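You operate a simulated robot arm through the tools that you are given. There is no shell and no other tool. Be economical: measure what you need, move in short steps, check, and stop when the job is done.

You run a simulated two-armed robot. Do the job below in one go: nothing can be reset, and whatever is moved stays where it is left.

JOB
Sand the alder board smooth, vacuum up its dust and free it.
Fine: it lies in the wooden tray; use the block marked 240 and put it back; vacuum off, nozzle in its holder; slide the blue bar back after sanding. The suction knob, the other boards and blocks stay as they are. Set down upright: vacuum nozzle.

Only the result counts: the job must be done as asked and must still hold three seconds after the hand-in. Knocking over, shifting, dropping, spilling or breaking anything else fails it.

ROBOT AND FRAMES
Two 7-joint arms with two-finger parallel grippers on one trunk, on a base that drives. Base frame: it is fixed to the floor where the robot stands at the start and does not move with it; the origin is under the middle of the robot, x ahead of it, y to its left, z up. Readings come in mm, rad, newtons and seconds.
The left shoulder is at the start at [50, 165, 1205], the right one opposite. With the tool pointing down near the work surface each hand reaches from about 100 to 680 mm from the robot's upright axis, wherever it stands, measured 20 degrees to its own side. Places, roughly: blue bar with black knob [500, -100, 900]; dust by the wooden tray [500, -400, 800]; knob on the vacuum cleaner [700, 200, 1100]; switch on the vacuum cleaner [700, 300, 1100]; top of board marked alder [500, -200, 900]; top of board marked lime [700, -600, 900]; top of board marked pine [400, -600, 900]. Payload 3.91 kg a hand.
The TCP of each hand is the grasp point between the finger pads, 30 mm short of the fingertips. In the tool frame z runs along the fingers and y along their closing line. Largest opening 110 mm; finger width 20, thickness 10; the body of the gripper, 48 by 112 mm, starts 55 mm behind the TCP.
Orientation is that of the tool frame in the base frame, as [roll, pitch, yaw] about the fixed x, y, z axes, in that order (R = Rz(yaw) Ry(pitch) Rx(roll)). With the fingers straight down and closing along the base's y, the tool's x points along the base's -x, its y along +y and its z along -z.

CONTROLS
- The arms move only by the tool send_rows. It takes "left_commands", "right_commands" or both (then of equal length, played together; a hand with none holds still); each is one flat list of numbers, 7 for each row, row after row: the turn, a rotation vector about the tool's x, y, z in rad, then the shift along the tool's x, y, z in mm, then the gripper command, from -1 (shut) to 1 (fully open), values between in proportion. In form: [rx, ry, rz, dx, dy, dz, gripper, rx, ry, rz, dx, dy, dz, gripper, ...]. A call has 1 to 20 rows; each row is the pose to reach, as a shift and turn from the pose commanded when the call began, along the tool's axes at that moment. Each row takes 0.2 s and may step no farther than 50 mm and 0.15 rad from the row before; otherwise, or with a gripper value out of range, the whole call is refused. Where a pose cannot be reached the arm comes as near as it can. A force on the tool above 40 N (or 10 N above the force at the start of the call, whichever is more), or a blocked arm, ends the call early, and 0.2 s more pass. The fingers move at their own pace (about 45 mm/s each) and stop on an object; they squeeze with about 34 N. The grip force told is the motor's: it shows also when the fingers shut on nothing. Time passes only in rows, and 0.2 s behind the last, so rows that repeat a pose let the fingers close. The reply holds the time, the measured pose of the TCP, the force on the tool along the base axes, the opening and the grip force, in the units named above and with some noise, with the torque about the TCP (base axes, N m) and any sound that the robot's microphone picked up.
- Cameras (640 x 400 px; columns grow to the right, rows downward): "scene" is now at [114.9, -26.9, 1382.4]; the picture's right is [-0.30, -0.95, 0.00], its down [-0.48, 0.15, -0.86] and it looks along [0.82, -0.26, -0.50] (base axes); focal length 214 px, centre (320, 200). "left" rides on the left gripper at [72, -17, -103] in its tool frame; the picture's right is [0.23, 0.97, 0.00], its down [-0.76, 0.18, -0.62] and it looks along [-0.61, 0.14, 0.78] (tool axes); focal length 222 px, centre (320, 200). "right" rides on the right gripper at [72, 17, -103] in its tool frame; the picture's right is [-0.23, 0.97, 0.00], its down [-0.76, -0.18, -0.62] and it looks along [-0.61, -0.14, 0.78] (tool axes); focal length 222 px, centre (320, 200). There is no depth. A picture from a camera that has moved, and an enlarged one, comes with that camera's place and axes in the base frame and with its lens.
- camera(camera): a new picture of that camera. No time passes.
- slide_trunk(by): slides the trunk up (or, below 0, down) by that many mm; the arms and the scene camera ride with it, the base frame stays. It gives what a move gives, with no picture.
- drive_base(legs): drives the robot by 1 to 6 legs, each [ahead, left, turn to the left] in mm, mm and rad, along the robot's own axes; the way and the turn of a leg run together, so that a leg with both is an arc; at most 1500 mm and 3.142 rad a leg. The arms and the cameras ride along, it lands a little off, and it stops where it bumps. It gives what a move gives.
- aim_head(pan, tilt): turns the head with the scene camera to pan (to the left, within 1.396 rad either way) and tilt (down, from -0.506 to 1.204), counted from straight ahead of the robot. It gives what a move gives.
- inspect(camera, box): a new picture of the part [left, top, right, bottom] of that camera's present view, enlarged. No time passes.
- sign_off(): hands the job in; it is judged then, once.

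Go step by step. Nothing tells you exact positions but the pictures and the camera data: compare them with the known pose of the tool, close in by small moves and look again before you grip or let go. The budget is 120 turns and 100 pictures, counting those below and the enlarged ones. Unless the task says otherwise, let go and move clear before handing in, and close with one line.

The tools are called after ">>>" as a command line: name --argument value ..., lists and objects as JSON in quotes. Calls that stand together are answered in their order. send_rows: Moves the arms, as the interface text tells. Its arguments: {"type":"object","properties":{"left_commands":{"type":"array","items":{"type":"number"}},"right_commands":{"type":"array","items":{"type":"number"}}},"required":[]} The other tools are called the same way: slide_trunk (by) slides the trunk up or down; drive_base (legs) drives the base; aim_head (pan, tilt) turns the head that bears the scene camera; camera (camera) takes a picture; inspect (camera, box) takes an enlarged picture of a part of a camera's view; sign_off () hands the job in.

At the start:

```text
t: 0.0
left_tcp_pos: [416.8, -5.1, 1337.0]
left_tcp_rot: [-3.141, 0.0, -3.141]
left_wrist_force: [0.2, 0.3, -0.4]
left_torque: [0.0, 0.01, 0.02]
left_gripper_width: 109.9
left_grasp_force: 0.0
right_tcp_pos: [272.0, -316.5, 1360.6]
right_tcp_rot: [-3.141, 0.0, 3.142]
right_wrist_force: [-0.7, 0.3, -0.3]
right_torque: [-0.02, 0.03, 0.04]
right_gripper_width: 110.0
right_grasp_force: 0.2
trunk travel left (down, up): [-425.0, 78.0]
robot x, y, heading: [-3.8, 2.1, 0.001]
head pan, tilt: [-0.307, 0.527]
```

scene: 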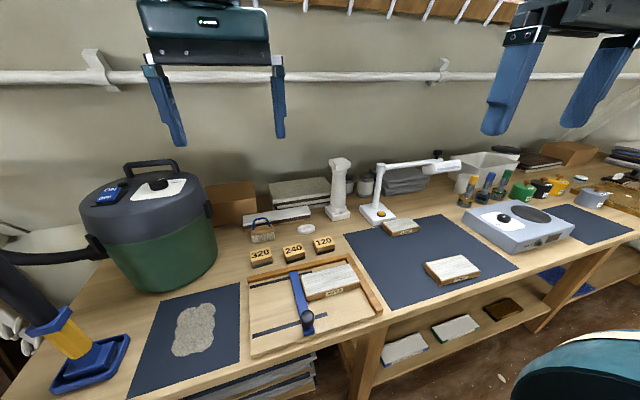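
right: 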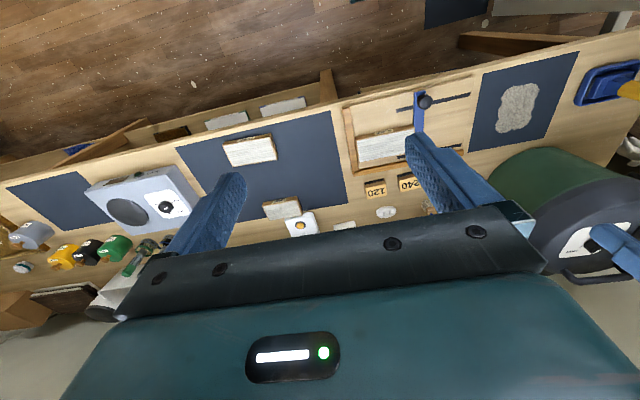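
left: 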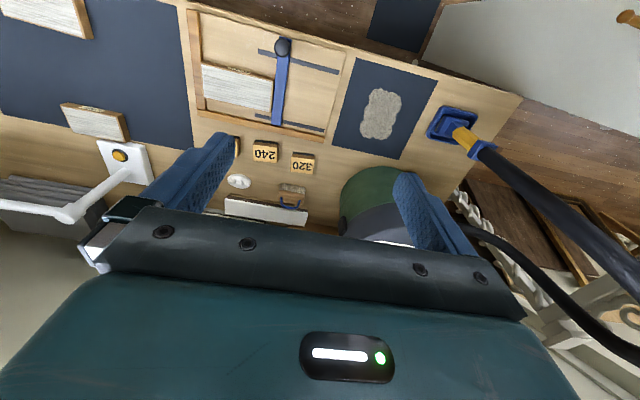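

I see the tray with the blue clamp bar, a board in it, three sanding blocks, the vacuum at left with its nozzle in a blue holder. I'll enlarge the main parts first.

>>> inspect --camera "scene" --box '[230, 210, 400, 360]'

>>> inspect --camera "scene" --box '[0, 150, 240, 400]'

>>> inspect --camera "left" --box '[180, 0, 520, 210]'

```text
2.67 times, centred on (315, 285) of scene
camera zoom: at [114.9, -26.9, 1382.4], right [-0.3, -0.95, 0.0], down [-0.48, 0.15, -0.86], along [0.82, -0.26, -0.5], focal length 572 px, centre (333, -27)
```

zoom: 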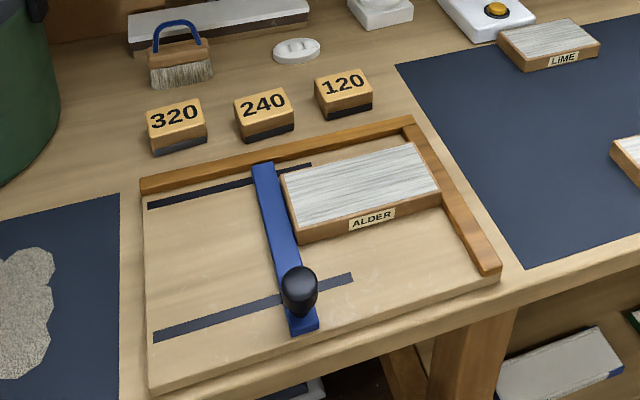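

```text
1.60 times, centred on (120, 275) of scene
camera zoom: at [114.9, -26.9, 1382.4], right [-0.3, -0.95, 0.0], down [-0.48, 0.15, -0.86], along [0.82, -0.26, -0.5], focal length 343 px, centre (640, 80)
```

zoom: 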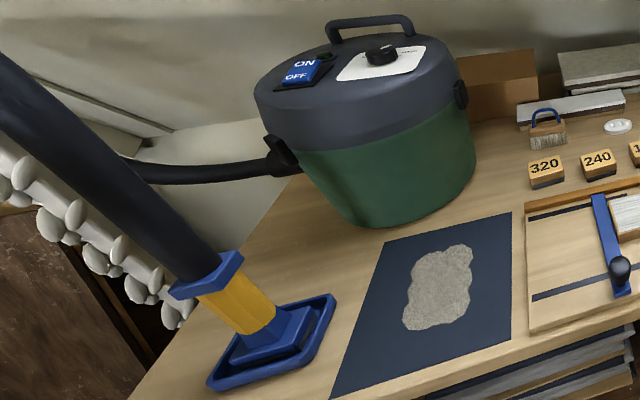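

```text
1.88 times, centred on (350, 105) of left
camera zoom: at [343.5, -22.2, 1440.8], right [-0.23, 0.97, 0.0], down [0.76, 0.18, 0.62], along [0.61, 0.14, -0.78], focal length 418 px, centre (264, 379)
```

zoom: 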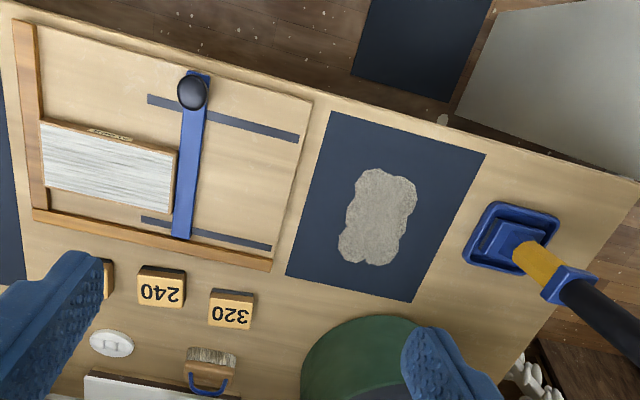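

The block 240 triangulates to about [655,-108,884]. I'll bring the right hand's camera nearer to the tray and move the left hand aside.

>>> send_rows --right_commands '[0, 0, 0, -18, 21, 37, 1, 0, 0, 0, -36, 42, 74, 1, 0, 0, 0, -54, 63, 111, 1, 0, 0, 0, -72, 84, 148, 1, 0, 0, 0, -90, 105, 185, 1, 0, 0, 0, -108, 126, 222, 1, 0, 0, 0, -126, 147, 259, 1]' --left_commands '[0, 0, 0, 10, 30, 0, 1, 0, 0, 0, 20, 60, 0, 1, 0, 0, 0, 30, 90, 0, 1, 0, 0, 0, 40, 120, 0, 1, 0, 0, 0, 50, 150, 0, 1, 0, 0, 0, 60, 180, 0, 1, 0, 0, 0, 60, 200, 0, 1]'

>>> aim_head --pan -0.2 --tilt 0.75

>>> camera --camera "right"

>>> camera --camera "scene"

>>> camera --camera "left"

```text
t: 1.6
left_tcp_pos: [357.4, 196.1, 1334.9]
left_tcp_rot: [3.141, -0.001, -3.141]
left_wrist_force: [0.4, 0.6, 0.2]
left_torque: [0.0, 0.02, 0.0]
left_gripper_width: 109.9
left_grasp_force: 0.1
right_tcp_pos: [399.0, -166.7, 1101.5]
right_tcp_rot: [3.14, -0.001, 3.141]
right_wrist_force: [0.0, -0.3, -0.4]
right_torque: [-0.03, 0.01, 0.02]
right_gripper_width: 110.0
right_grasp_force: 0.0
trunk travel left (down, up): [-425.0, 78.0]
robot x, y, heading: [-0.2, -0.7, -0.0]
head pan, tilt: [-0.307, 0.527]
```

```text
t: 2.4
left_tcp_pos: [358.0, 195.5, 1336.1]
left_tcp_rot: [-3.141, 0.0, -3.14]
left_wrist_force: [0.5, 0.0, -0.4]
left_torque: [-0.03, 0.02, 0.0]
left_gripper_width: 110.1
left_grasp_force: 0.1
right_tcp_pos: [398.1, -168.0, 1101.3]
right_tcp_rot: [3.141, 0.001, -3.142]
right_wrist_force: [0.0, -0.1, -0.6]
right_torque: [-0.04, -0.02, -0.01]
right_gripper_width: 109.9
right_grasp_force: 0.1
trunk travel left (down, up): [-425.0, 78.0]
robot x, y, heading: [0.6, 2.3, 0.001]
head pan, tilt: [-0.201, 0.75]
```

```text
93 pictures are left
camera right: at [324.7, -150.4, 1206.1], right [0.23, 0.97, 0.0], down [0.76, -0.18, 0.62], along [0.61, -0.14, -0.78], focal length 222 px, centre (320, 200)
```

right: 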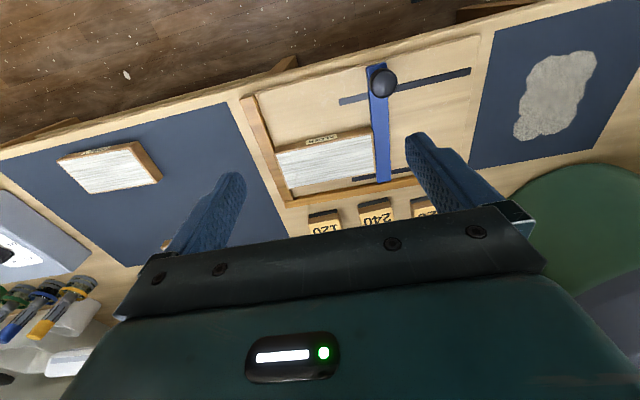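

```text
92 pictures are left
camera scene: at [110.0, -16.0, 1363.0], right [-0.2, -0.98, 0.0], down [-0.67, 0.14, -0.73], along [0.72, -0.15, -0.68], focal length 214 px, centre (320, 200)
```

scene: 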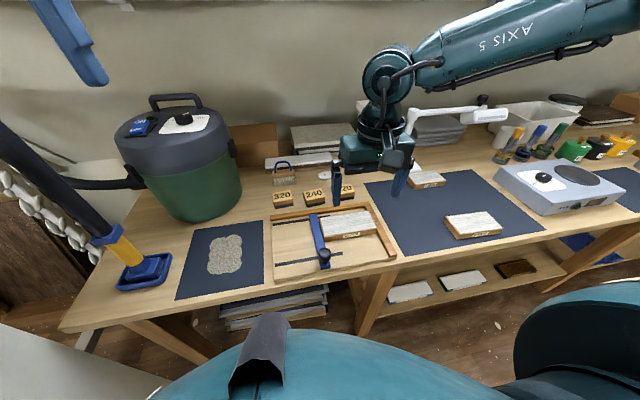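

```text
91 pictures are left
camera left: at [283.5, 178.8, 1440.2], right [-0.23, 0.97, 0.0], down [0.76, 0.18, 0.62], along [0.61, 0.14, -0.78], focal length 222 px, centre (320, 200)
```

left: 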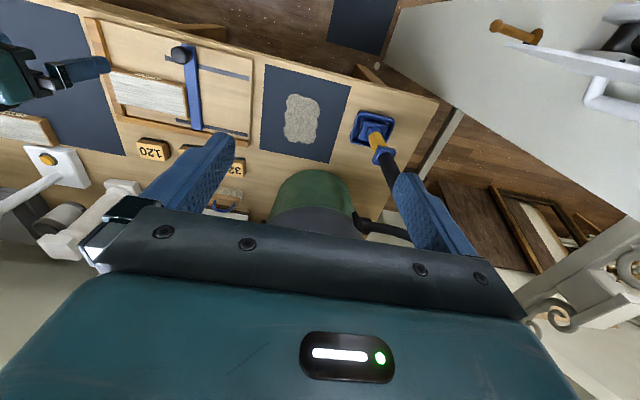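

The tray is well in view; I'll enlarge it from the wrist camera to measure.

>>> inspect --camera "right" --box '[230, 40, 490, 240]'

>>> inspect --camera "scene" --box '[250, 170, 410, 290]'

```text
2.00 times, centred on (360, 140) of right
camera zoom: at [324.7, -150.4, 1206.1], right [0.23, 0.97, 0.0], down [0.76, -0.18, 0.62], along [0.61, -0.14, -0.78], focal length 444 px, centre (240, 320)
```

zoom: 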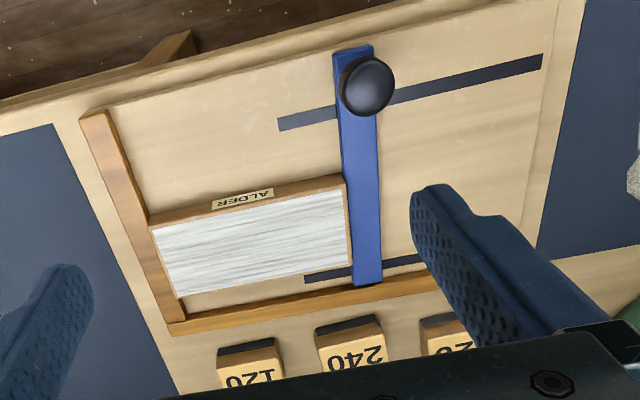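

```text
3.33 times, centred on (330, 230) of scene
camera zoom: at [110.0, -16.0, 1363.0], right [-0.2, -0.98, 0.0], down [-0.67, 0.14, -0.73], along [0.72, -0.15, -0.68], focal length 715 px, centre (287, 100)
```

zoom: 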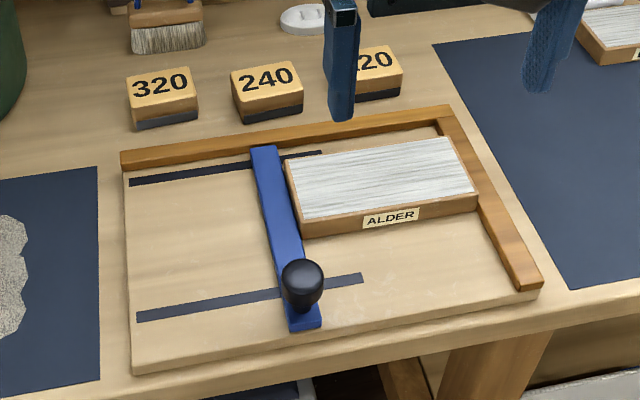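

Everything is axis-aligned: board x 472–542, y -257..-103, top z 880; the bar sits right against it; block 240 is centred near [648,-110]. I'll hover the right hand over block 240 with a reduced opening.

>>> send_rows --right_commands '[0, 0, 0, -41.5, 9.6, 23.5, 0.6, 0, 0, 0, -83, 19.2, 47, 0.6, 0, 0, 0, -124.5, 28.8, 70.5, 0.6, 0, 0, 0, -166, 38.4, 94, 0.6, 0, 0, 0, -208, 48, 117, 0.6, 0, 0, 0, -249, 57.5, 141, 0.6, 0, 0, 0, -249, 57.5, 141, 0.6]'

>>> camera --camera "right"

>>> inspect --camera "scene" --box '[250, 140, 410, 260]'

```text
t: 4.0
left_tcp_pos: [356.4, 195.3, 1334.8]
left_tcp_rot: [-3.141, -0.001, -3.14]
left_wrist_force: [0.3, 0.1, -0.9]
left_torque: [-0.01, -0.01, -0.04]
left_gripper_width: 109.9
left_grasp_force: 0.0
right_tcp_pos: [524.3, -207.7, 1018.1]
right_tcp_rot: [3.139, 0.0, 3.141]
right_wrist_force: [0.1, -0.1, -0.3]
right_torque: [0.0, -0.01, 0.01]
right_gripper_width: 88.0
right_grasp_force: 0.1
right hand out of reach, approached as far as the arm can: row 3, 4, 5, 6, 7
trunk travel left (down, up): [-425.0, 78.0]
robot x, y, heading: [-1.5, -1.1, -0.001]
head pan, tilt: [-0.201, 0.75]
```

```text
88 pictures are left
camera right: at [451.3, -191.0, 1122.0], right [0.23, 0.97, 0.0], down [0.76, -0.18, 0.62], along [0.61, -0.14, -0.78], focal length 222 px, centre (320, 200)
```

right: 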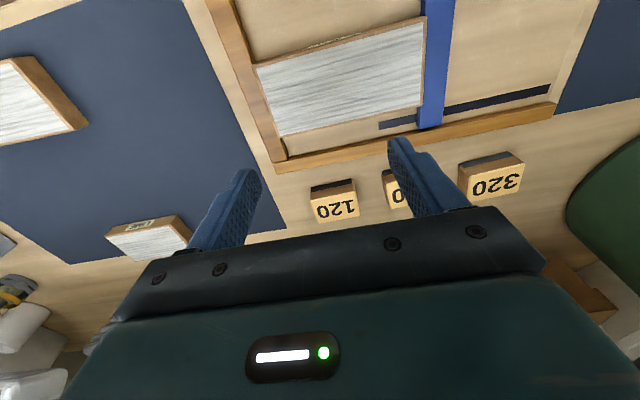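

```text
3.33 times, centred on (330, 200) of scene
camera zoom: at [109.9, -16.0, 1362.9], right [-0.2, -0.98, 0.0], down [-0.67, 0.14, -0.73], along [0.72, -0.15, -0.68], focal length 715 px, centre (287, 200)
```

zoom: 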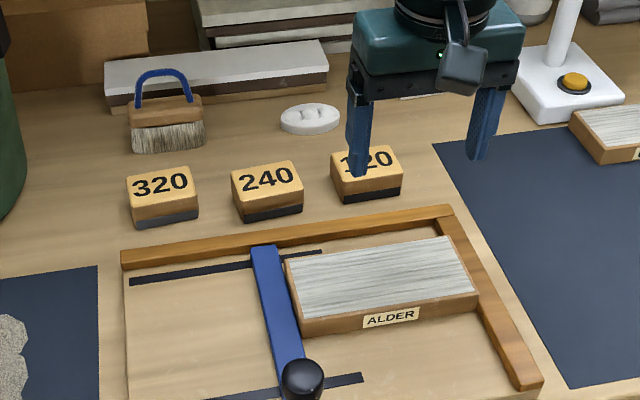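

The block is out of the right arm's reach from here, so I'll drive the base a little forward and left (hands well above everything).

>>> drive_base --legs '[[80, 50, 0]]'

```text
t: 5.1
left_tcp_pos: [437.4, 246.1, 1336.4]
left_tcp_rot: [3.141, 0.0, -3.14]
left_wrist_force: [0.0, 0.4, -0.2]
left_torque: [-0.01, 0.06, -0.02]
left_gripper_width: 109.9
left_grasp_force: 0.0
right_tcp_pos: [604.9, -158.4, 1018.3]
right_tcp_rot: [3.14, -0.002, -3.139]
right_wrist_force: [0.3, 0.4, 0.3]
right_torque: [-0.02, 0.03, 0.01]
right_gripper_width: 87.9
right_grasp_force: 0.1
trunk travel left (down, up): [-425.0, 78.0]
robot x, y, heading: [80.6, 51.2, 0.004]
head pan, tilt: [-0.201, 0.75]
```

Drive went cleanly. Now move over block 240.

>>> send_rows --right_commands '[0, 0, 0, -15, 16, 20, 0.6, 0, 0, 0, -30, 32, 40, 0.6, 0, 0, 0, -43, 48, 58, 0.6, 0, 0, 0, -43, 48, 58, 0.6]'

>>> camera --camera "right"

>>> inspect --camera "scene" --box '[250, 120, 410, 240]'

```text
t: 6.1
left_tcp_pos: [436.8, 245.1, 1336.7]
left_tcp_rot: [3.141, 0.0, -3.141]
left_wrist_force: [0.8, -0.4, -0.6]
left_torque: [0.02, 0.02, -0.03]
left_gripper_width: 110.1
left_grasp_force: 0.0
right_tcp_pos: [596.2, -157.1, 997.5]
right_tcp_rot: [3.141, 0.0, -3.141]
right_wrist_force: [0.0, 0.1, 0.4]
right_torque: [0.02, 0.0, 0.02]
right_gripper_width: 88.1
right_grasp_force: 0.0
right hand out of reach, approached as far as the arm can: row 1, 2, 3, 4
trunk travel left (down, up): [-425.0, 78.0]
robot x, y, heading: [79.8, 50.4, 0.005]
head pan, tilt: [-0.201, 0.75]
```

```text
86 pictures are left
camera right: at [521.9, -140.7, 1101.5], right [0.23, 0.97, 0.0], down [0.76, -0.18, 0.62], along [0.61, -0.14, -0.78], focal length 222 px, centre (320, 200)
```

right: 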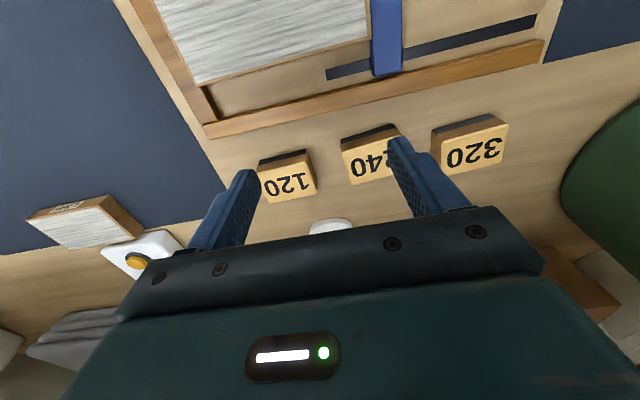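

```text
3.33 times, centred on (330, 180) of scene
camera zoom: at [190.4, 33.4, 1362.9], right [-0.2, -0.98, 0.0], down [-0.67, 0.14, -0.73], along [0.72, -0.14, -0.68], focal length 715 px, centre (287, 267)
```

zoom: 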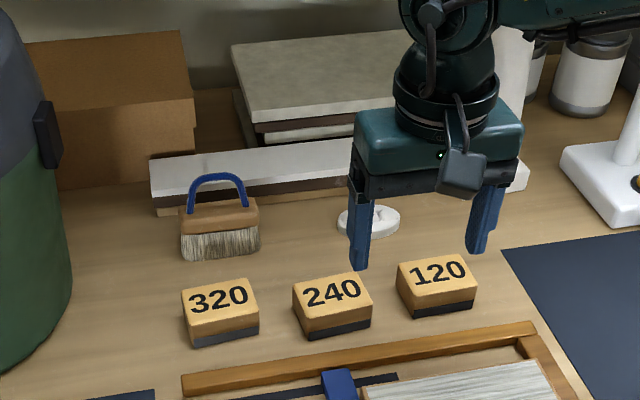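

The reach shrinks as the hand goes down, so the trunk is too high. I'll raise the hand, lower the trunk by 130, then approach again.

>>> send_rows --right_commands '[0, 0, 0, 10, 10, -40, 0.6, 0, 0, 0, 20, 20, -80, 0.6, 0, 0, 0, 20, 20, -110, 0.6]'

>>> slide_trunk --by -130

```text
t: 6.9
left_tcp_pos: [437.4, 245.6, 1337.3]
left_tcp_rot: [3.14, 0.001, -3.14]
left_wrist_force: [0.4, -0.3, 0.3]
left_torque: [0.01, 0.01, -0.02]
left_gripper_width: 110.0
left_grasp_force: 0.0
right_tcp_pos: [575.0, -139.8, 1107.7]
right_tcp_rot: [3.141, 0.002, -3.14]
right_wrist_force: [0.7, -0.4, 0.3]
right_torque: [0.0, 0.0, -0.02]
right_gripper_width: 88.1
right_grasp_force: 0.1
trunk travel left (down, up): [-425.0, 78.0]
robot x, y, heading: [82.9, 49.7, 0.0]
head pan, tilt: [-0.201, 0.75]
```

```text
t: 8.5
left_tcp_pos: [436.0, 245.1, 1206.5]
left_tcp_rot: [3.141, -0.001, -3.139]
left_wrist_force: [0.4, 0.2, 0.8]
left_torque: [0.0, 0.01, -0.01]
left_gripper_width: 110.0
left_grasp_force: 0.1
right_tcp_pos: [574.6, -137.5, 977.5]
right_tcp_rot: [3.14, 0.0, -3.138]
right_wrist_force: [0.0, 0.5, 0.3]
right_torque: [-0.01, -0.03, 0.03]
right_gripper_width: 88.1
right_grasp_force: 0.1
trunk travel left (down, up): [-295.0, 208.0]
robot x, y, heading: [81.4, 47.0, -0.0]
head pan, tilt: [-0.201, 0.75]
```

Refined block 240: x 627–679, y -142..-81. I'll move above it and check.

>>> send_rows --right_commands '[0, 0, 0, -40, 13, 10, 0.6, 0, 0, 0, -78, 25.5, 20, 0.6, 0, 0, 0, -78, 25.5, 27, 0.6]'

>>> camera --camera "right"

>>> camera --camera "scene"

```text
t: 9.3
left_tcp_pos: [436.4, 245.3, 1206.4]
left_tcp_rot: [3.141, 0.001, -3.14]
left_wrist_force: [0.2, -0.1, 1.0]
left_torque: [0.0, -0.02, -0.04]
left_gripper_width: 110.2
left_grasp_force: 0.1
right_tcp_pos: [613.7, -144.2, 959.7]
right_tcp_rot: [3.141, 0.002, -3.139]
right_wrist_force: [0.2, -0.3, -0.5]
right_torque: [-0.03, 0.01, -0.05]
right_gripper_width: 87.9
right_grasp_force: 0.1
right hand out of reach, approached as far as the arm can: row 1, 2, 3
trunk travel left (down, up): [-295.0, 208.0]
robot x, y, heading: [78.1, 49.8, 0.001]
head pan, tilt: [-0.201, 0.75]
```

```text
84 pictures are left
camera right: at [539.8, -128.0, 1063.1], right [0.23, 0.97, 0.0], down [0.76, -0.18, 0.62], along [0.61, -0.14, -0.78], focal length 222 px, centre (320, 200)
```

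right: 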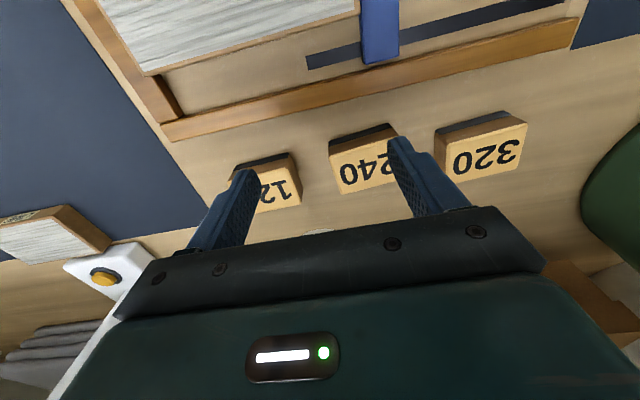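

```text
83 pictures are left
camera scene: at [190.3, 33.3, 1232.9], right [-0.2, -0.98, 0.0], down [-0.67, 0.14, -0.73], along [0.72, -0.14, -0.68], focal length 214 px, centre (320, 200)
```

scene: 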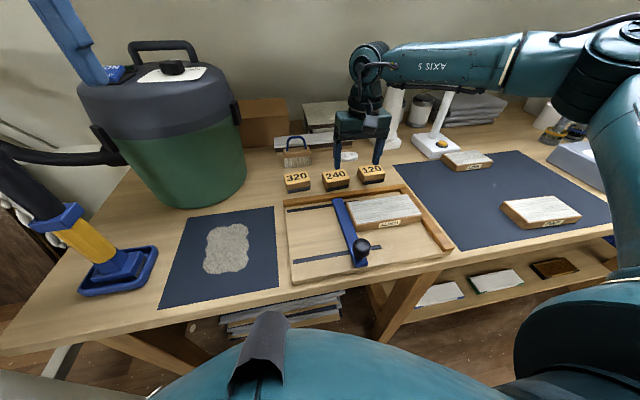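

Still ~40 mm short. I'll raise the hand a bit for safety and drive forward 70 mm more.

>>> drive_base --legs '[[70, 20, 0]]'

```text
t: 10.3
left_tcp_pos: [507.6, 264.8, 1206.8]
left_tcp_rot: [3.141, 0.0, -3.139]
left_wrist_force: [1.3, 0.3, 0.0]
left_torque: [0.01, 0.03, 0.01]
left_gripper_width: 110.3
left_grasp_force: 0.1
right_tcp_pos: [684.7, -123.9, 959.2]
right_tcp_rot: [3.141, 0.0, -3.139]
right_wrist_force: [0.9, 0.6, -0.5]
right_torque: [0.01, 0.0, 0.0]
right_gripper_width: 88.3
right_grasp_force: 0.1
trunk travel left (down, up): [-295.0, 208.0]
robot x, y, heading: [151.0, 70.7, 0.004]
head pan, tilt: [-0.201, 0.75]
```

Now adjust over the block at [652,-110].

>>> send_rows --right_commands '[0, 0, 0, 20, 10, 0, 0.6, 0, 0, 0, 33, 14, 14, 0.6, 0, 0, 0, 33, 14, 14, 0.6]'

>>> inspect --camera "right" --box '[180, 80, 460, 250]'

>>> inspect --camera "scene" --box '[260, 100, 420, 220]'

```text
t: 11.1
left_tcp_pos: [507.7, 265.5, 1206.1]
left_tcp_rot: [3.141, 0.001, -3.139]
left_wrist_force: [-0.5, 0.3, 0.8]
left_torque: [0.03, 0.01, -0.01]
left_gripper_width: 110.2
left_grasp_force: 0.1
right_tcp_pos: [649.7, -110.7, 943.4]
right_tcp_rot: [-3.141, 0.002, -3.139]
right_wrist_force: [0.2, 0.8, -0.4]
right_torque: [-0.01, 0.02, 0.02]
right_gripper_width: 88.0
right_grasp_force: 0.1
trunk travel left (down, up): [-295.0, 208.0]
robot x, y, heading: [151.5, 68.5, 0.004]
head pan, tilt: [-0.201, 0.75]
```

```text
2.29 times, centred on (320, 165) of right
camera zoom: at [576.9, -93.5, 1047.5], right [0.22, 0.97, 0.0], down [0.76, -0.18, 0.62], along [0.61, -0.14, -0.78], focal length 508 px, centre (320, 280)
```

zoom: 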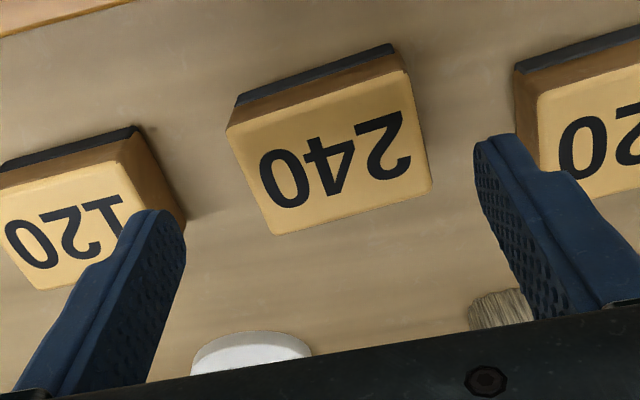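

```text
3.33 times, centred on (340, 160) of scene
camera zoom: at [261.1, 53.6, 1232.9], right [-0.2, -0.98, 0.0], down [-0.67, 0.13, -0.73], along [0.72, -0.14, -0.68], focal length 715 px, centre (253, 333)
```

zoom: 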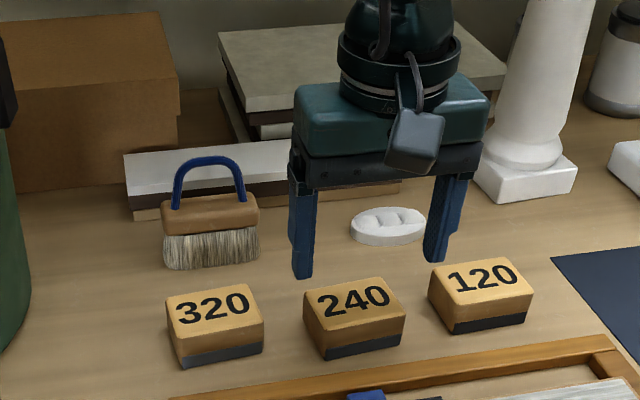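

Block 240 is centred near [654,-106] and turned by about 0.1 rad. I'll align, descend, and check before gripping.

>>> send_rows --right_commands '[0, 0, -0.05, -4.3, 4.2, 5, 0.45, 0, 0, -0.095, -4.3, 4.2, 20, 0.45, 0, 0, -0.095, -4.3, 4.2, 34, 0.45, 0, 0, -0.095, -4.3, 4.2, 46.4, 0.45, 0, 0, -0.095, -4.3, 4.2, 46.4, 0.45]'

>>> inspect --camera "right" --box '[180, 80, 460, 250]'

>>> inspect --camera "scene" --box '[290, 130, 390, 205]'

```text
t: 12.3
left_tcp_pos: [507.9, 265.3, 1206.7]
left_tcp_rot: [3.141, -0.002, -3.138]
left_wrist_force: [0.4, -0.5, 0.5]
left_torque: [-0.01, -0.01, -0.01]
left_gripper_width: 109.9
left_grasp_force: 0.0
right_tcp_pos: [652.3, -107.4, 898.4]
right_tcp_rot: [3.14, 0.001, -3.043]
right_wrist_force: [0.5, 0.0, -0.2]
right_torque: [0.04, 0.01, 0.01]
right_gripper_width: 79.7
right_grasp_force: 0.0
trunk travel left (down, up): [-295.0, 208.0]
robot x, y, heading: [146.9, 71.4, -0.001]
head pan, tilt: [-0.201, 0.75]
```

```text
2.29 times, centred on (320, 165) of right
camera zoom: at [578.7, -97.8, 1001.9], right [0.13, 0.99, 0.0], down [0.77, -0.1, 0.62], along [0.62, -0.08, -0.78], focal length 508 px, centre (320, 280)
```

zoom: 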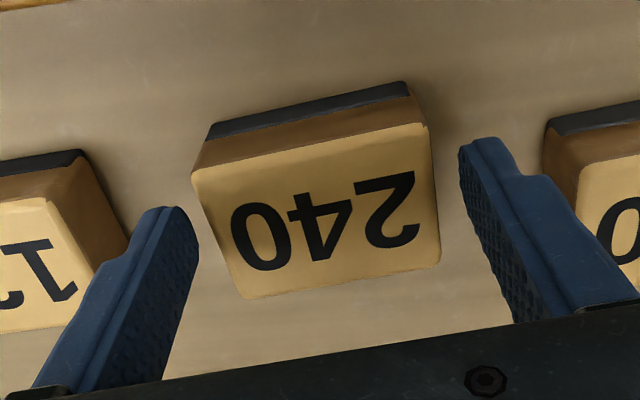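

```text
5.33 times, centred on (340, 168) of scene
camera zoom: at [261.1, 53.6, 1232.9], right [-0.2, -0.98, 0.0], down [-0.67, 0.13, -0.73], along [0.72, -0.14, -0.68], focal length 1144 px, centre (213, 373)
```

zoom: 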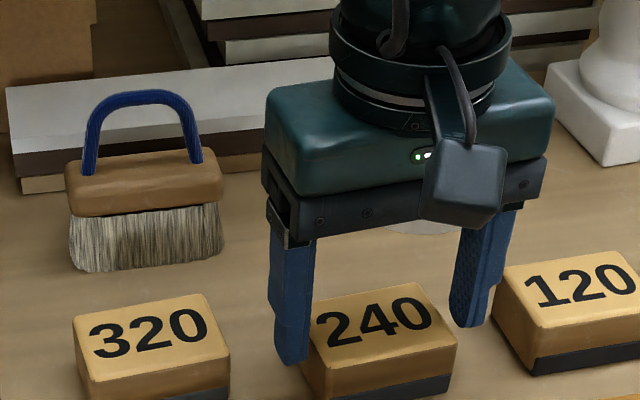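

The fingers straddle the block centrally. Close on it.

>>> send_rows --right_commands '[0, 0, 0, 0, 0, 0, -0.5, 0, 0, 0, 0, 0, 0, -1, 0, 0, 0, 0, 0, 0, -1, 0, 0, 0, 0, 0, 0, -1]'

>>> inspect --camera "right" --box '[180, 80, 460, 250]'

```text
t: 13.3
left_tcp_pos: [507.1, 265.0, 1206.5]
left_tcp_rot: [-3.141, -0.001, -3.137]
left_wrist_force: [-0.3, 0.1, -0.5]
left_torque: [0.0, -0.04, 0.02]
left_gripper_width: 109.9
left_grasp_force: 0.0
right_tcp_pos: [654.2, -107.7, 898.7]
right_tcp_rot: [3.138, 0.003, -3.044]
right_wrist_force: [1.0, -0.3, -0.9]
right_torque: [-0.01, 0.0, -0.04]
right_gripper_width: 67.0
right_grasp_force: 34.1
trunk travel left (down, up): [-295.0, 208.0]
robot x, y, heading: [150.9, 71.1, 0.002]
head pan, tilt: [-0.201, 0.75]
```

```text
2.29 times, centred on (320, 165) of right
camera zoom: at [578.8, -97.8, 1002.1], right [0.13, 0.99, 0.0], down [0.77, -0.1, 0.62], along [0.62, -0.08, -0.78], focal length 508 px, centre (320, 280)
```

zoom: 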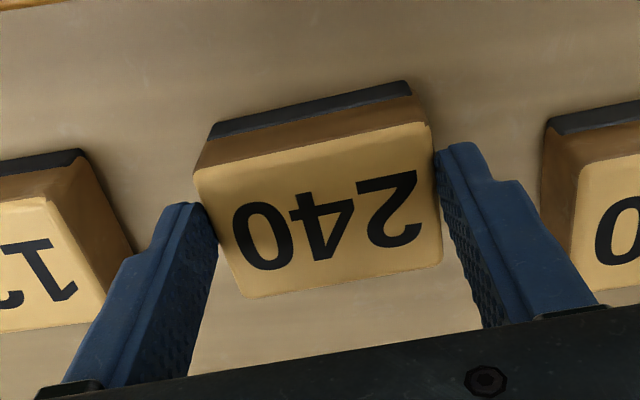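

Gripped (67 mm wide). Lift and unrotate, recording the pick pose [653.7,-107.5,898.5], yaw -3.044.

>>> send_rows --right_commands '[0, 0, 0, 0, 0, -25, -1, 0, 0, 0, 0, 0, -60, -1, 0, 0, 0.097, 0, 0, -75, -1, 0, 0, 0.097, 0, 0, -75, -1]'

>>> inspect --camera "scene" --box '[260, 100, 420, 220]'

```text
t: 14.3
left_tcp_pos: [506.6, 264.9, 1205.9]
left_tcp_rot: [-3.139, -0.001, -3.139]
left_wrist_force: [-0.1, -0.6, 0.1]
left_torque: [0.02, 0.0, 0.0]
left_gripper_width: 109.8
left_grasp_force: 0.0
right_tcp_pos: [654.6, -106.5, 974.9]
right_tcp_rot: [3.14, 0.001, 3.141]
right_wrist_force: [-0.1, 0.3, -1.0]
right_torque: [0.0, -0.01, 0.0]
right_gripper_width: 67.0
right_grasp_force: 34.0
trunk travel left (down, up): [-295.0, 208.0]
robot x, y, heading: [151.5, 66.3, 0.002]
head pan, tilt: [-0.201, 0.75]
```

```text
3.33 times, centred on (340, 160) of scene
camera zoom: at [261.2, 53.6, 1232.9], right [-0.2, -0.98, 0.0], down [-0.67, 0.13, -0.73], along [0.72, -0.14, -0.68], focal length 715 px, centre (253, 333)
```

zoom: 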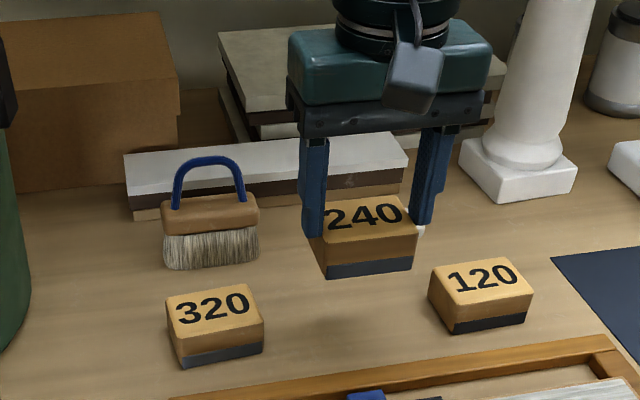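

Now carry the block above the board.

>>> send_rows --right_commands '[0, 0, 0, 39, -18, 0, -1, 0, 0, 0, 78, -36, 0, -1, 0, 0, 0, 118, -55, 0, -1, 0, 0, 0, 157.5, -73.5, 15, -1, 0, 0, 0, 157.5, -73.5, 30, -1, 0, 0, 0, 157.5, -73.5, 30, -1]'

>>> inspect --camera "scene" --box '[260, 120, 440, 255]'

>>> camera --camera "right"

```text
t: 15.7
left_tcp_pos: [506.9, 265.8, 1207.2]
left_tcp_rot: [3.141, -0.001, -3.139]
left_wrist_force: [-0.8, -0.6, -0.4]
left_torque: [0.01, -0.01, -0.05]
left_gripper_width: 110.0
left_grasp_force: 0.1
right_tcp_pos: [497.1, -180.4, 943.2]
right_tcp_rot: [3.141, 0.003, -3.141]
right_wrist_force: [-0.2, -0.5, -0.4]
right_torque: [0.0, 0.03, -0.02]
right_gripper_width: 66.9
right_grasp_force: 33.6
trunk travel left (down, up): [-295.0, 208.0]
robot x, y, heading: [150.3, 69.6, -0.0]
head pan, tilt: [-0.201, 0.75]
```

```text
2.96 times, centred on (350, 188) of scene
camera zoom: at [261.1, 53.5, 1232.9], right [-0.2, -0.98, 0.0], down [-0.67, 0.13, -0.73], along [0.72, -0.14, -0.68], focal length 636 px, centre (231, 237)
```

zoom: 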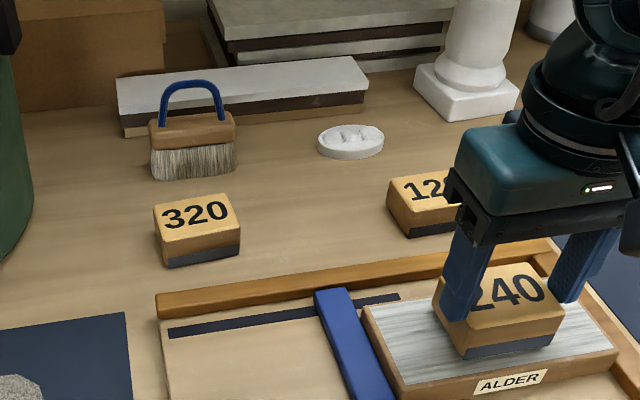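

```text
75 pictures are left
camera right: at [424.1, -163.1, 1046.3], right [0.23, 0.97, 0.0], down [0.76, -0.18, 0.62], along [0.61, -0.14, -0.78], focal length 222 px, centre (320, 200)
```

right: 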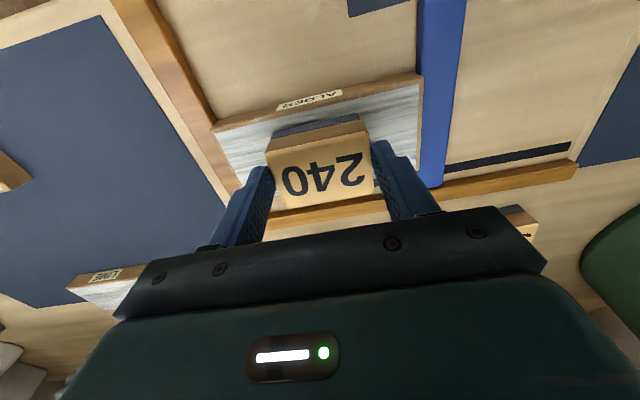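

Descend gently to find contact.

>>> send_rows --right_commands '[0, 0, 0, 0, 0, 12, -1, 0, 0, 0, 0, 0, 18, -1, 0, 0, 0, 0, 0, 21, -1, 0, 0, 0, 0, 0, 23, -1, 0, 0, 0, 0, 0, 23, -1]'

```text
t: 16.9
left_tcp_pos: [506.1, 266.3, 1206.9]
left_tcp_rot: [-3.138, 0.002, -3.14]
left_wrist_force: [0.2, 0.3, -0.5]
left_torque: [-0.01, -0.03, -0.03]
left_gripper_width: 109.9
left_grasp_force: 0.1
right_tcp_pos: [498.2, -178.6, 920.6]
right_tcp_rot: [3.141, 0.006, -3.141]
right_wrist_force: [6.0, -2.9, 26.1]
right_torque: [-0.14, -0.17, 0.01]
right_gripper_width: 67.1
right_grasp_force: 33.7
trunk travel left (down, up): [-295.0, 208.0]
robot x, y, heading: [151.9, 68.4, 0.001]
head pan, tilt: [-0.201, 0.75]
```

Contact made at 26 N; I'll ease off slightly and sand with strokes along the grain over three lanes.

>>> send_rows --right_commands '[0, 0, 0, 0, 0, -1.2, -1, 0, 0, 0, 0, -22, -1.2, -1, 0, 0, 0, 0, -44, -1.2, -1, 0, 0, 0, 0, -15, -1.2, -1, 0, 0, 0, 0, 15, -1.2, -1, 0, 0, 0, 0, 44, -1.2, -1, 0, 0, 0, -10, 44, -1.2, -1, 0, 0, 0, -10, 15, -1.2, -1, 0, 0, 0, -10, -15, -1.2, -1, 0, 0, 0, -10, -44, -1.2, -1, 0, 0, 0, -21, -44, -1.2, -1, 0, 0, 0, -21, -15, -1.2, -1, 0, 0, 0, -21, 15, -1.2, -1, 0, 0, 0, -21, 44, -1.2, -1, 0, 0, 0, -21, 15, -1.2, -1, 0, 0, 0, -21, -15, -1.2, -1, 0, 0, 0, -21, -44, -1.2, -1, 0, 0, 0, -10, -30, -1.2, -1, 0, 0, 0, -10, 0, -1.2, -1]'

>>> inspect --camera "scene" --box '[260, 120, 440, 255]'

>>> camera --camera "right"

```text
t: 20.9
left_tcp_pos: [509.1, 265.9, 1206.3]
left_tcp_rot: [3.14, 0.001, -3.137]
left_wrist_force: [0.3, 0.4, -0.1]
left_torque: [-0.01, 0.0, -0.01]
left_gripper_width: 110.2
left_grasp_force: 0.0
right_tcp_pos: [507.8, -176.9, 923.3]
right_tcp_rot: [3.14, 0.0, -3.141]
right_wrist_force: [-0.5, 0.7, 1.0]
right_torque: [-0.02, -0.01, 0.04]
right_gripper_width: 66.9
right_grasp_force: 34.6
trunk travel left (down, up): [-295.0, 208.0]
robot x, y, heading: [151.7, 66.8, 0.004]
head pan, tilt: [-0.201, 0.75]
```

```text
2.96 times, centred on (350, 188) of scene
camera zoom: at [261.3, 54.0, 1232.9], right [-0.2, -0.98, 0.0], down [-0.67, 0.13, -0.73], along [0.72, -0.14, -0.68], focal length 636 px, centre (231, 237)
```

zoom: 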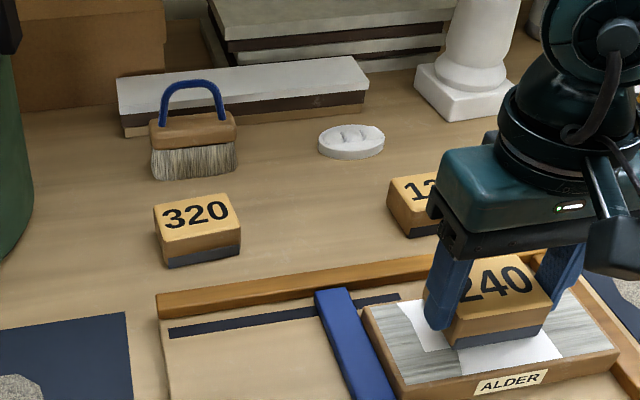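

```text
73 pictures are left
camera right: at [433.9, -160.5, 1026.5], right [0.23, 0.97, 0.0], down [0.76, -0.18, 0.62], along [0.61, -0.14, -0.78], focal length 222 px, centre (320, 200)
```

right: 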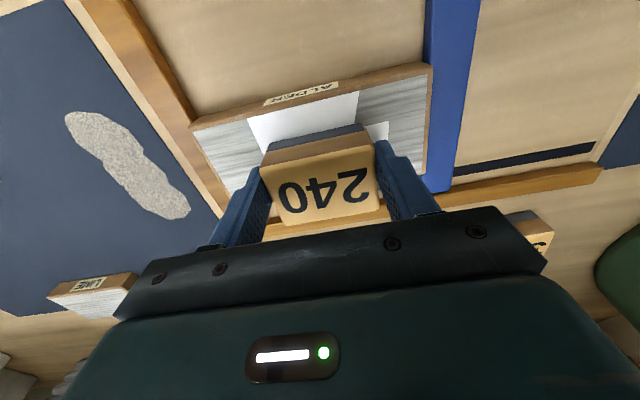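

Sanded zones turn white, and its dust has appeared on the mat right of the tray. Contact was lost, so press slightly more first.

>>> send_rows --right_commands '[0, 0, 0, 0, 0, 0.7, -1, 0, 0, 0, 0, 22, 0.7, -1, 0, 0, 0, 0, 40, 0.7, -1]'

```text
t: 21.7
left_tcp_pos: [506.6, 265.1, 1206.0]
left_tcp_rot: [-3.141, -0.002, -3.14]
left_wrist_force: [-0.3, 0.1, 0.1]
left_torque: [-0.02, 0.04, 0.0]
left_gripper_width: 109.7
left_grasp_force: 0.0
right_tcp_pos: [506.5, -138.6, 922.9]
right_tcp_rot: [3.14, 0.003, 3.141]
right_wrist_force: [-1.3, -0.9, -0.8]
right_torque: [0.0, -0.01, -0.04]
right_gripper_width: 67.3
right_grasp_force: 34.0
trunk travel left (down, up): [-295.0, 208.0]
robot x, y, heading: [149.6, 71.2, 0.005]
head pan, tilt: [-0.201, 0.75]
```

Still no contact; press in small steps.

>>> send_rows --right_commands '[0, 0, 0, 0, 0, 0.8, -1, 0, 0, 0, 0, 0, 1.4, -1]'

```text
t: 22.3
left_tcp_pos: [506.4, 264.9, 1207.4]
left_tcp_rot: [3.142, 0.001, -3.138]
left_wrist_force: [-0.2, -0.8, -0.1]
left_torque: [0.02, 0.0, 0.01]
left_gripper_width: 110.0
left_grasp_force: 0.0
right_tcp_pos: [507.9, -138.3, 921.6]
right_tcp_rot: [3.14, 0.002, 3.142]
right_wrist_force: [0.3, 0.2, -0.6]
right_torque: [0.0, -0.03, -0.02]
right_gripper_width: 67.1
right_grasp_force: 34.5
trunk travel left (down, up): [-295.0, 208.0]
robot x, y, heading: [151.8, 70.5, 0.003]
head pan, tilt: [-0.201, 0.75]
```

>>> send_rows --right_commands '[0, 0, 0, 0, 0, 1, -1, 0, 0, 0, 0, 0, 2, -1]'

```text
t: 22.9
left_tcp_pos: [506.4, 265.9, 1206.8]
left_tcp_rot: [-3.141, 0.002, -3.138]
left_wrist_force: [-0.4, -0.5, -0.2]
left_torque: [0.02, 0.01, -0.01]
left_gripper_width: 110.1
left_grasp_force: 0.0
right_tcp_pos: [506.4, -138.3, 919.5]
right_tcp_rot: [3.14, 0.003, 3.141]
right_wrist_force: [-4.1, -0.4, 17.5]
right_torque: [-0.16, 0.38, -0.02]
right_gripper_width: 67.1
right_grasp_force: 34.2
trunk travel left (down, up): [-295.0, 208.0]
robot x, y, heading: [152.4, 69.7, 0.004]
head pan, tilt: [-0.201, 0.75]
```

Good, 17 N. Now strokes over the whole board.

>>> send_rows --right_commands '[0, 0, 0, 0, -30, 0, -1, 0, 0, 0, 0, -60, 0, -1, 0, 0, 0, 0, -88, 0, -1, 0, 0, 0, 12, -88, 0, -1, 0, 0, 0, 12, -60, 0, -1, 0, 0, 0, 12, -30, 0, -1, 0, 0, 0, 12, 2, 0, -1, 0, 0, 0, 0, 2, 0, -1, 0, 0, 0, -13, 2, 0, -1, 0, 0, 0, -13, -30, 0, -1, 0, 0, 0, -13, -60, 0, -1, 0, 0, 0, -13, -88, 0, -1, 0, 0, 0, 0, -88, 0, -1, 0, 0, 0, 0, -45, 0, -1]'

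>>> inspect --camera "right" --box '[160, 40, 460, 220]'

>>> inspect --camera "scene" --box '[300, 120, 480, 255]'

```text
t: 25.9
left_tcp_pos: [505.3, 265.5, 1208.0]
left_tcp_rot: [-3.14, 0.002, -3.138]
left_wrist_force: [-0.2, -0.1, 0.3]
left_torque: [-0.02, -0.01, 0.01]
left_gripper_width: 110.0
left_grasp_force: 0.0
right_tcp_pos: [508.0, -183.6, 918.0]
right_tcp_rot: [-3.139, 0.005, -3.14]
right_wrist_force: [1.4, -8.9, 28.1]
right_torque: [-0.2, 0.16, 0.02]
right_gripper_width: 67.2
right_grasp_force: 34.0
trunk travel left (down, up): [-295.0, 208.0]
robot x, y, heading: [149.8, 69.9, 0.002]
head pan, tilt: [-0.201, 0.75]
```

```text
2.13 times, centred on (310, 130) of right
camera zoom: at [434.1, -166.9, 1021.9], right [0.23, 0.97, 0.0], down [0.76, -0.18, 0.63], along [0.61, -0.14, -0.78], focal length 474 px, centre (341, 349)
```

zoom: 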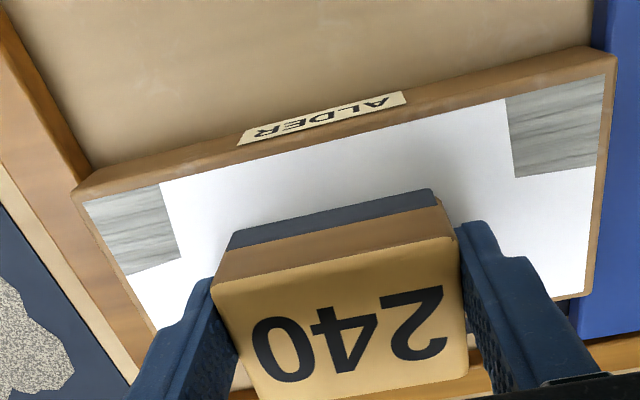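

```text
2.96 times, centred on (390, 188) of scene
camera zoom: at [259.7, 54.3, 1233.4], right [-0.2, -0.98, 0.0], down [-0.67, 0.13, -0.73], along [0.72, -0.15, -0.68], focal length 636 px, centre (113, 237)
```

zoom: 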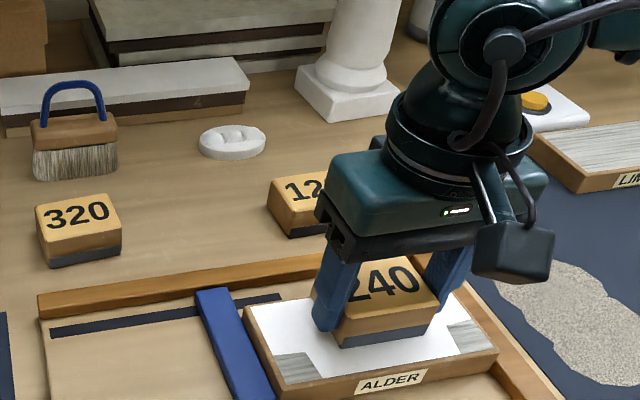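

Only the two near-side corners remain rough. I'll stroke the near lane out to both ends.

>>> send_rows --right_commands '[0, 0, 0, 8, 0, 0, -1, 0, 0, 0, 16, -15, 0, -1, 0, 0, 0, 16, -45, 0, -1, 0, 0, 0, 16, -52, 0, -1, 0, 0, 0, 16, -30, 0, -1, 0, 0, 0, 16, 0, 0, -1, 0, 0, 0, 16, 30, 0, -1, 0, 0, 0, 16, 55, 0, -1, 0, 0, 0, 16, 45, 0, -1, 0, 0, 0, 16, 55, 0, -1, 0, 0, 0, 16, 30, 0, -1, 0, 0, 0, 16, 0, 0, -1, 0, 0, 0, 16, -30, 0, -1, 0, 0, 0, 16, -52, 0, -1, 0, 0, 0, 16, -30, 0, -1]'

>>> inspect --camera "right" --box '[160, 40, 460, 220]'

```text
t: 29.1
left_tcp_pos: [506.5, 265.8, 1206.6]
left_tcp_rot: [-3.14, 0.001, -3.139]
left_wrist_force: [0.4, 0.9, -0.7]
left_torque: [-0.04, 0.0, 0.0]
left_gripper_width: 109.8
left_grasp_force: 0.0
right_tcp_pos: [492.3, -216.2, 917.7]
right_tcp_rot: [-3.138, 0.003, -3.141]
right_wrist_force: [0.4, -11.1, 26.5]
right_torque: [-0.01, 0.07, 0.06]
right_gripper_width: 67.1
right_grasp_force: 34.1
trunk travel left (down, up): [-295.0, 208.0]
robot x, y, heading: [151.2, 67.7, 0.001]
head pan, tilt: [-0.201, 0.75]
```

```text
2.13 times, centred on (310, 130) of right
camera zoom: at [417.8, -198.2, 1021.8], right [0.23, 0.97, 0.0], down [0.76, -0.18, 0.63], along [0.61, -0.14, -0.78], focal length 474 px, centre (341, 349)
```

zoom: 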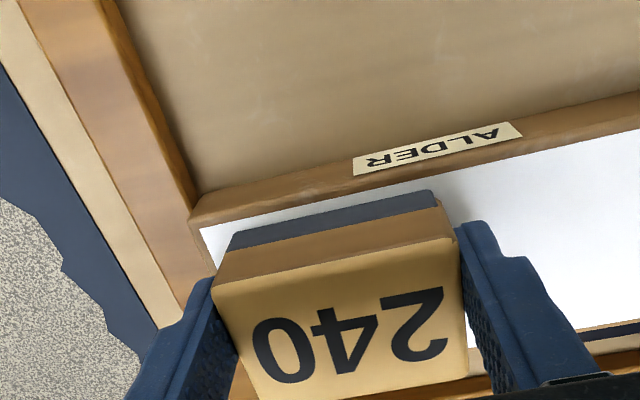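

Now lift and check the whole board.

>>> send_rows --right_commands '[0, 0, 0, 0, 0, -20, -1, 0, 0, 0, -30, 20, -60, -1, 0, 0, 0, -70, 50, -60, -1, 0, 0, 0, -110, 80, -60, -1]'

>>> camera --camera "scene"

>>> inspect --camera "right" --box '[160, 0, 480, 200]'

```text
refused: row 2 steps farther than a row can; nothing moved
```

```text
69 pictures are left
camera scene: at [260.0, 54.0, 1233.2], right [-0.2, -0.98, 0.0], down [-0.67, 0.13, -0.73], along [0.72, -0.15, -0.68], focal length 214 px, centre (320, 200)
```

scene: 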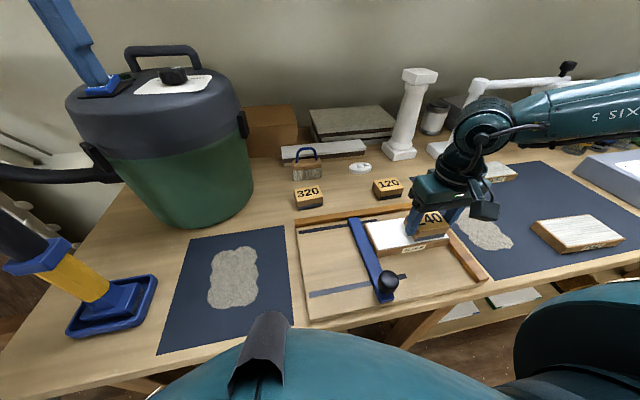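

```text
2.00 times, centred on (320, 100) of right
camera zoom: at [417.8, -198.2, 1021.8], right [0.23, 0.97, 0.0], down [0.76, -0.18, 0.63], along [0.61, -0.14, -0.78], focal length 444 px, centre (320, 400)
```

zoom: 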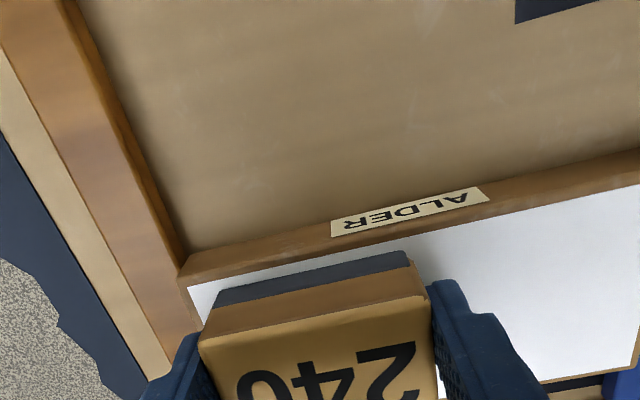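

Repeat with smaller steps, carrying the block back towards its spot.

>>> send_rows --right_commands '[0, 0, 0, 0, 0, -20, -1, 0, 0, 0, 0, 0, -56, -1, 0, 0, 0, -40, 27, -56, -1, 0, 0, 0, -80, 54, -56, -1, 0, 0, 0, -120, 81, -56, -1, 0, 0, 0, -161, 108.5, -56, -1, 0, 0, 0, -161, 108.5, -56, -1]'

>>> inspect --camera "scene" --box '[260, 140, 500, 320]'

```text
t: 30.7
left_tcp_pos: [507.4, 266.3, 1206.3]
left_tcp_rot: [3.141, 0.002, -3.138]
left_wrist_force: [0.6, 0.5, -0.2]
left_torque: [0.01, 0.0, -0.01]
left_gripper_width: 110.2
left_grasp_force: 0.0
right_tcp_pos: [651.7, -105.0, 974.1]
right_tcp_rot: [3.141, 0.003, 3.141]
right_wrist_force: [-0.8, -0.8, 0.1]
right_torque: [-0.01, 0.0, -0.03]
right_gripper_width: 67.1
right_grasp_force: 34.0
trunk travel left (down, up): [-295.0, 208.0]
robot x, y, heading: [149.9, 71.8, -0.004]
head pan, tilt: [-0.201, 0.75]
```

```text
2.22 times, centred on (380, 230) of scene
camera zoom: at [260.8, 53.6, 1233.0], right [-0.2, -0.98, 0.0], down [-0.67, 0.13, -0.73], along [0.72, -0.14, -0.68], focal length 477 px, centre (187, 133)
```

zoom: 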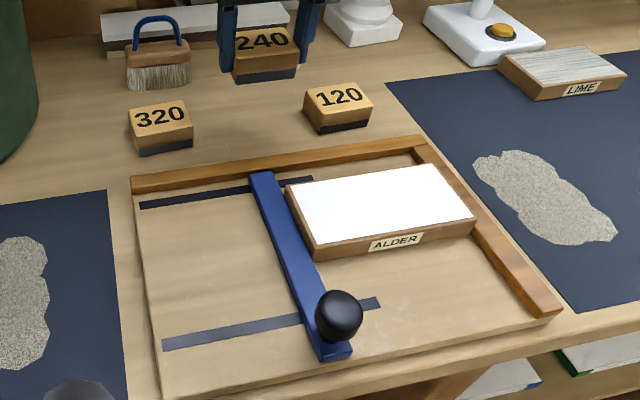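

The board is completely sanded. Lower the block at its original place and yaw.

>>> send_rows --right_commands '[0, 0, -0.097, -1, -1.5, 20, -1, 0, 0, -0.097, -1, -1.5, 50, -1, 0, 0, -0.097, -1, -1.5, 70, -1, 0, 0, -0.097, -1, -1.5, 76, -1, 0, 0, -0.097, -1, -1.5, 76, -1]'

>>> inspect --camera "scene" --box '[290, 130, 410, 220]'

```text
t: 31.9
left_tcp_pos: [506.9, 265.3, 1206.2]
left_tcp_rot: [-3.141, 0.0, -3.139]
left_wrist_force: [-0.5, -0.1, -0.5]
left_torque: [0.0, -0.01, -0.02]
left_gripper_width: 109.8
left_grasp_force: 0.1
right_tcp_pos: [653.3, -107.3, 898.0]
right_tcp_rot: [3.138, 0.001, -3.043]
right_wrist_force: [-0.4, 0.1, -0.6]
right_torque: [-0.02, 0.02, 0.02]
right_gripper_width: 66.9
right_grasp_force: 34.2
trunk travel left (down, up): [-295.0, 208.0]
robot x, y, heading: [151.8, 71.1, -0.003]
head pan, tilt: [-0.201, 0.75]
```

```text
4.44 times, centred on (350, 175) of scene
camera zoom: at [261.1, 53.6, 1232.9], right [-0.2, -0.98, 0.0], down [-0.67, 0.13, -0.73], along [0.72, -0.14, -0.68], focal length 953 px, centre (187, 311)
```

zoom: 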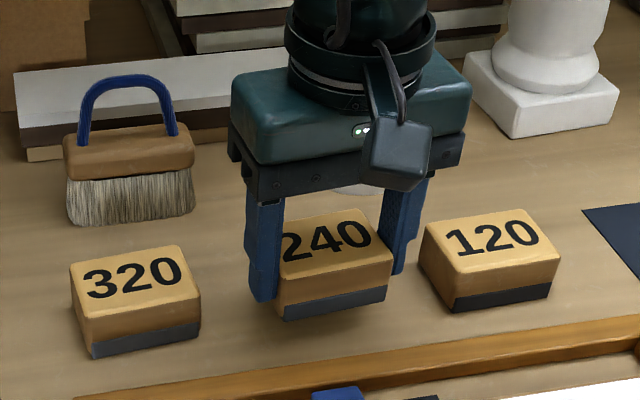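

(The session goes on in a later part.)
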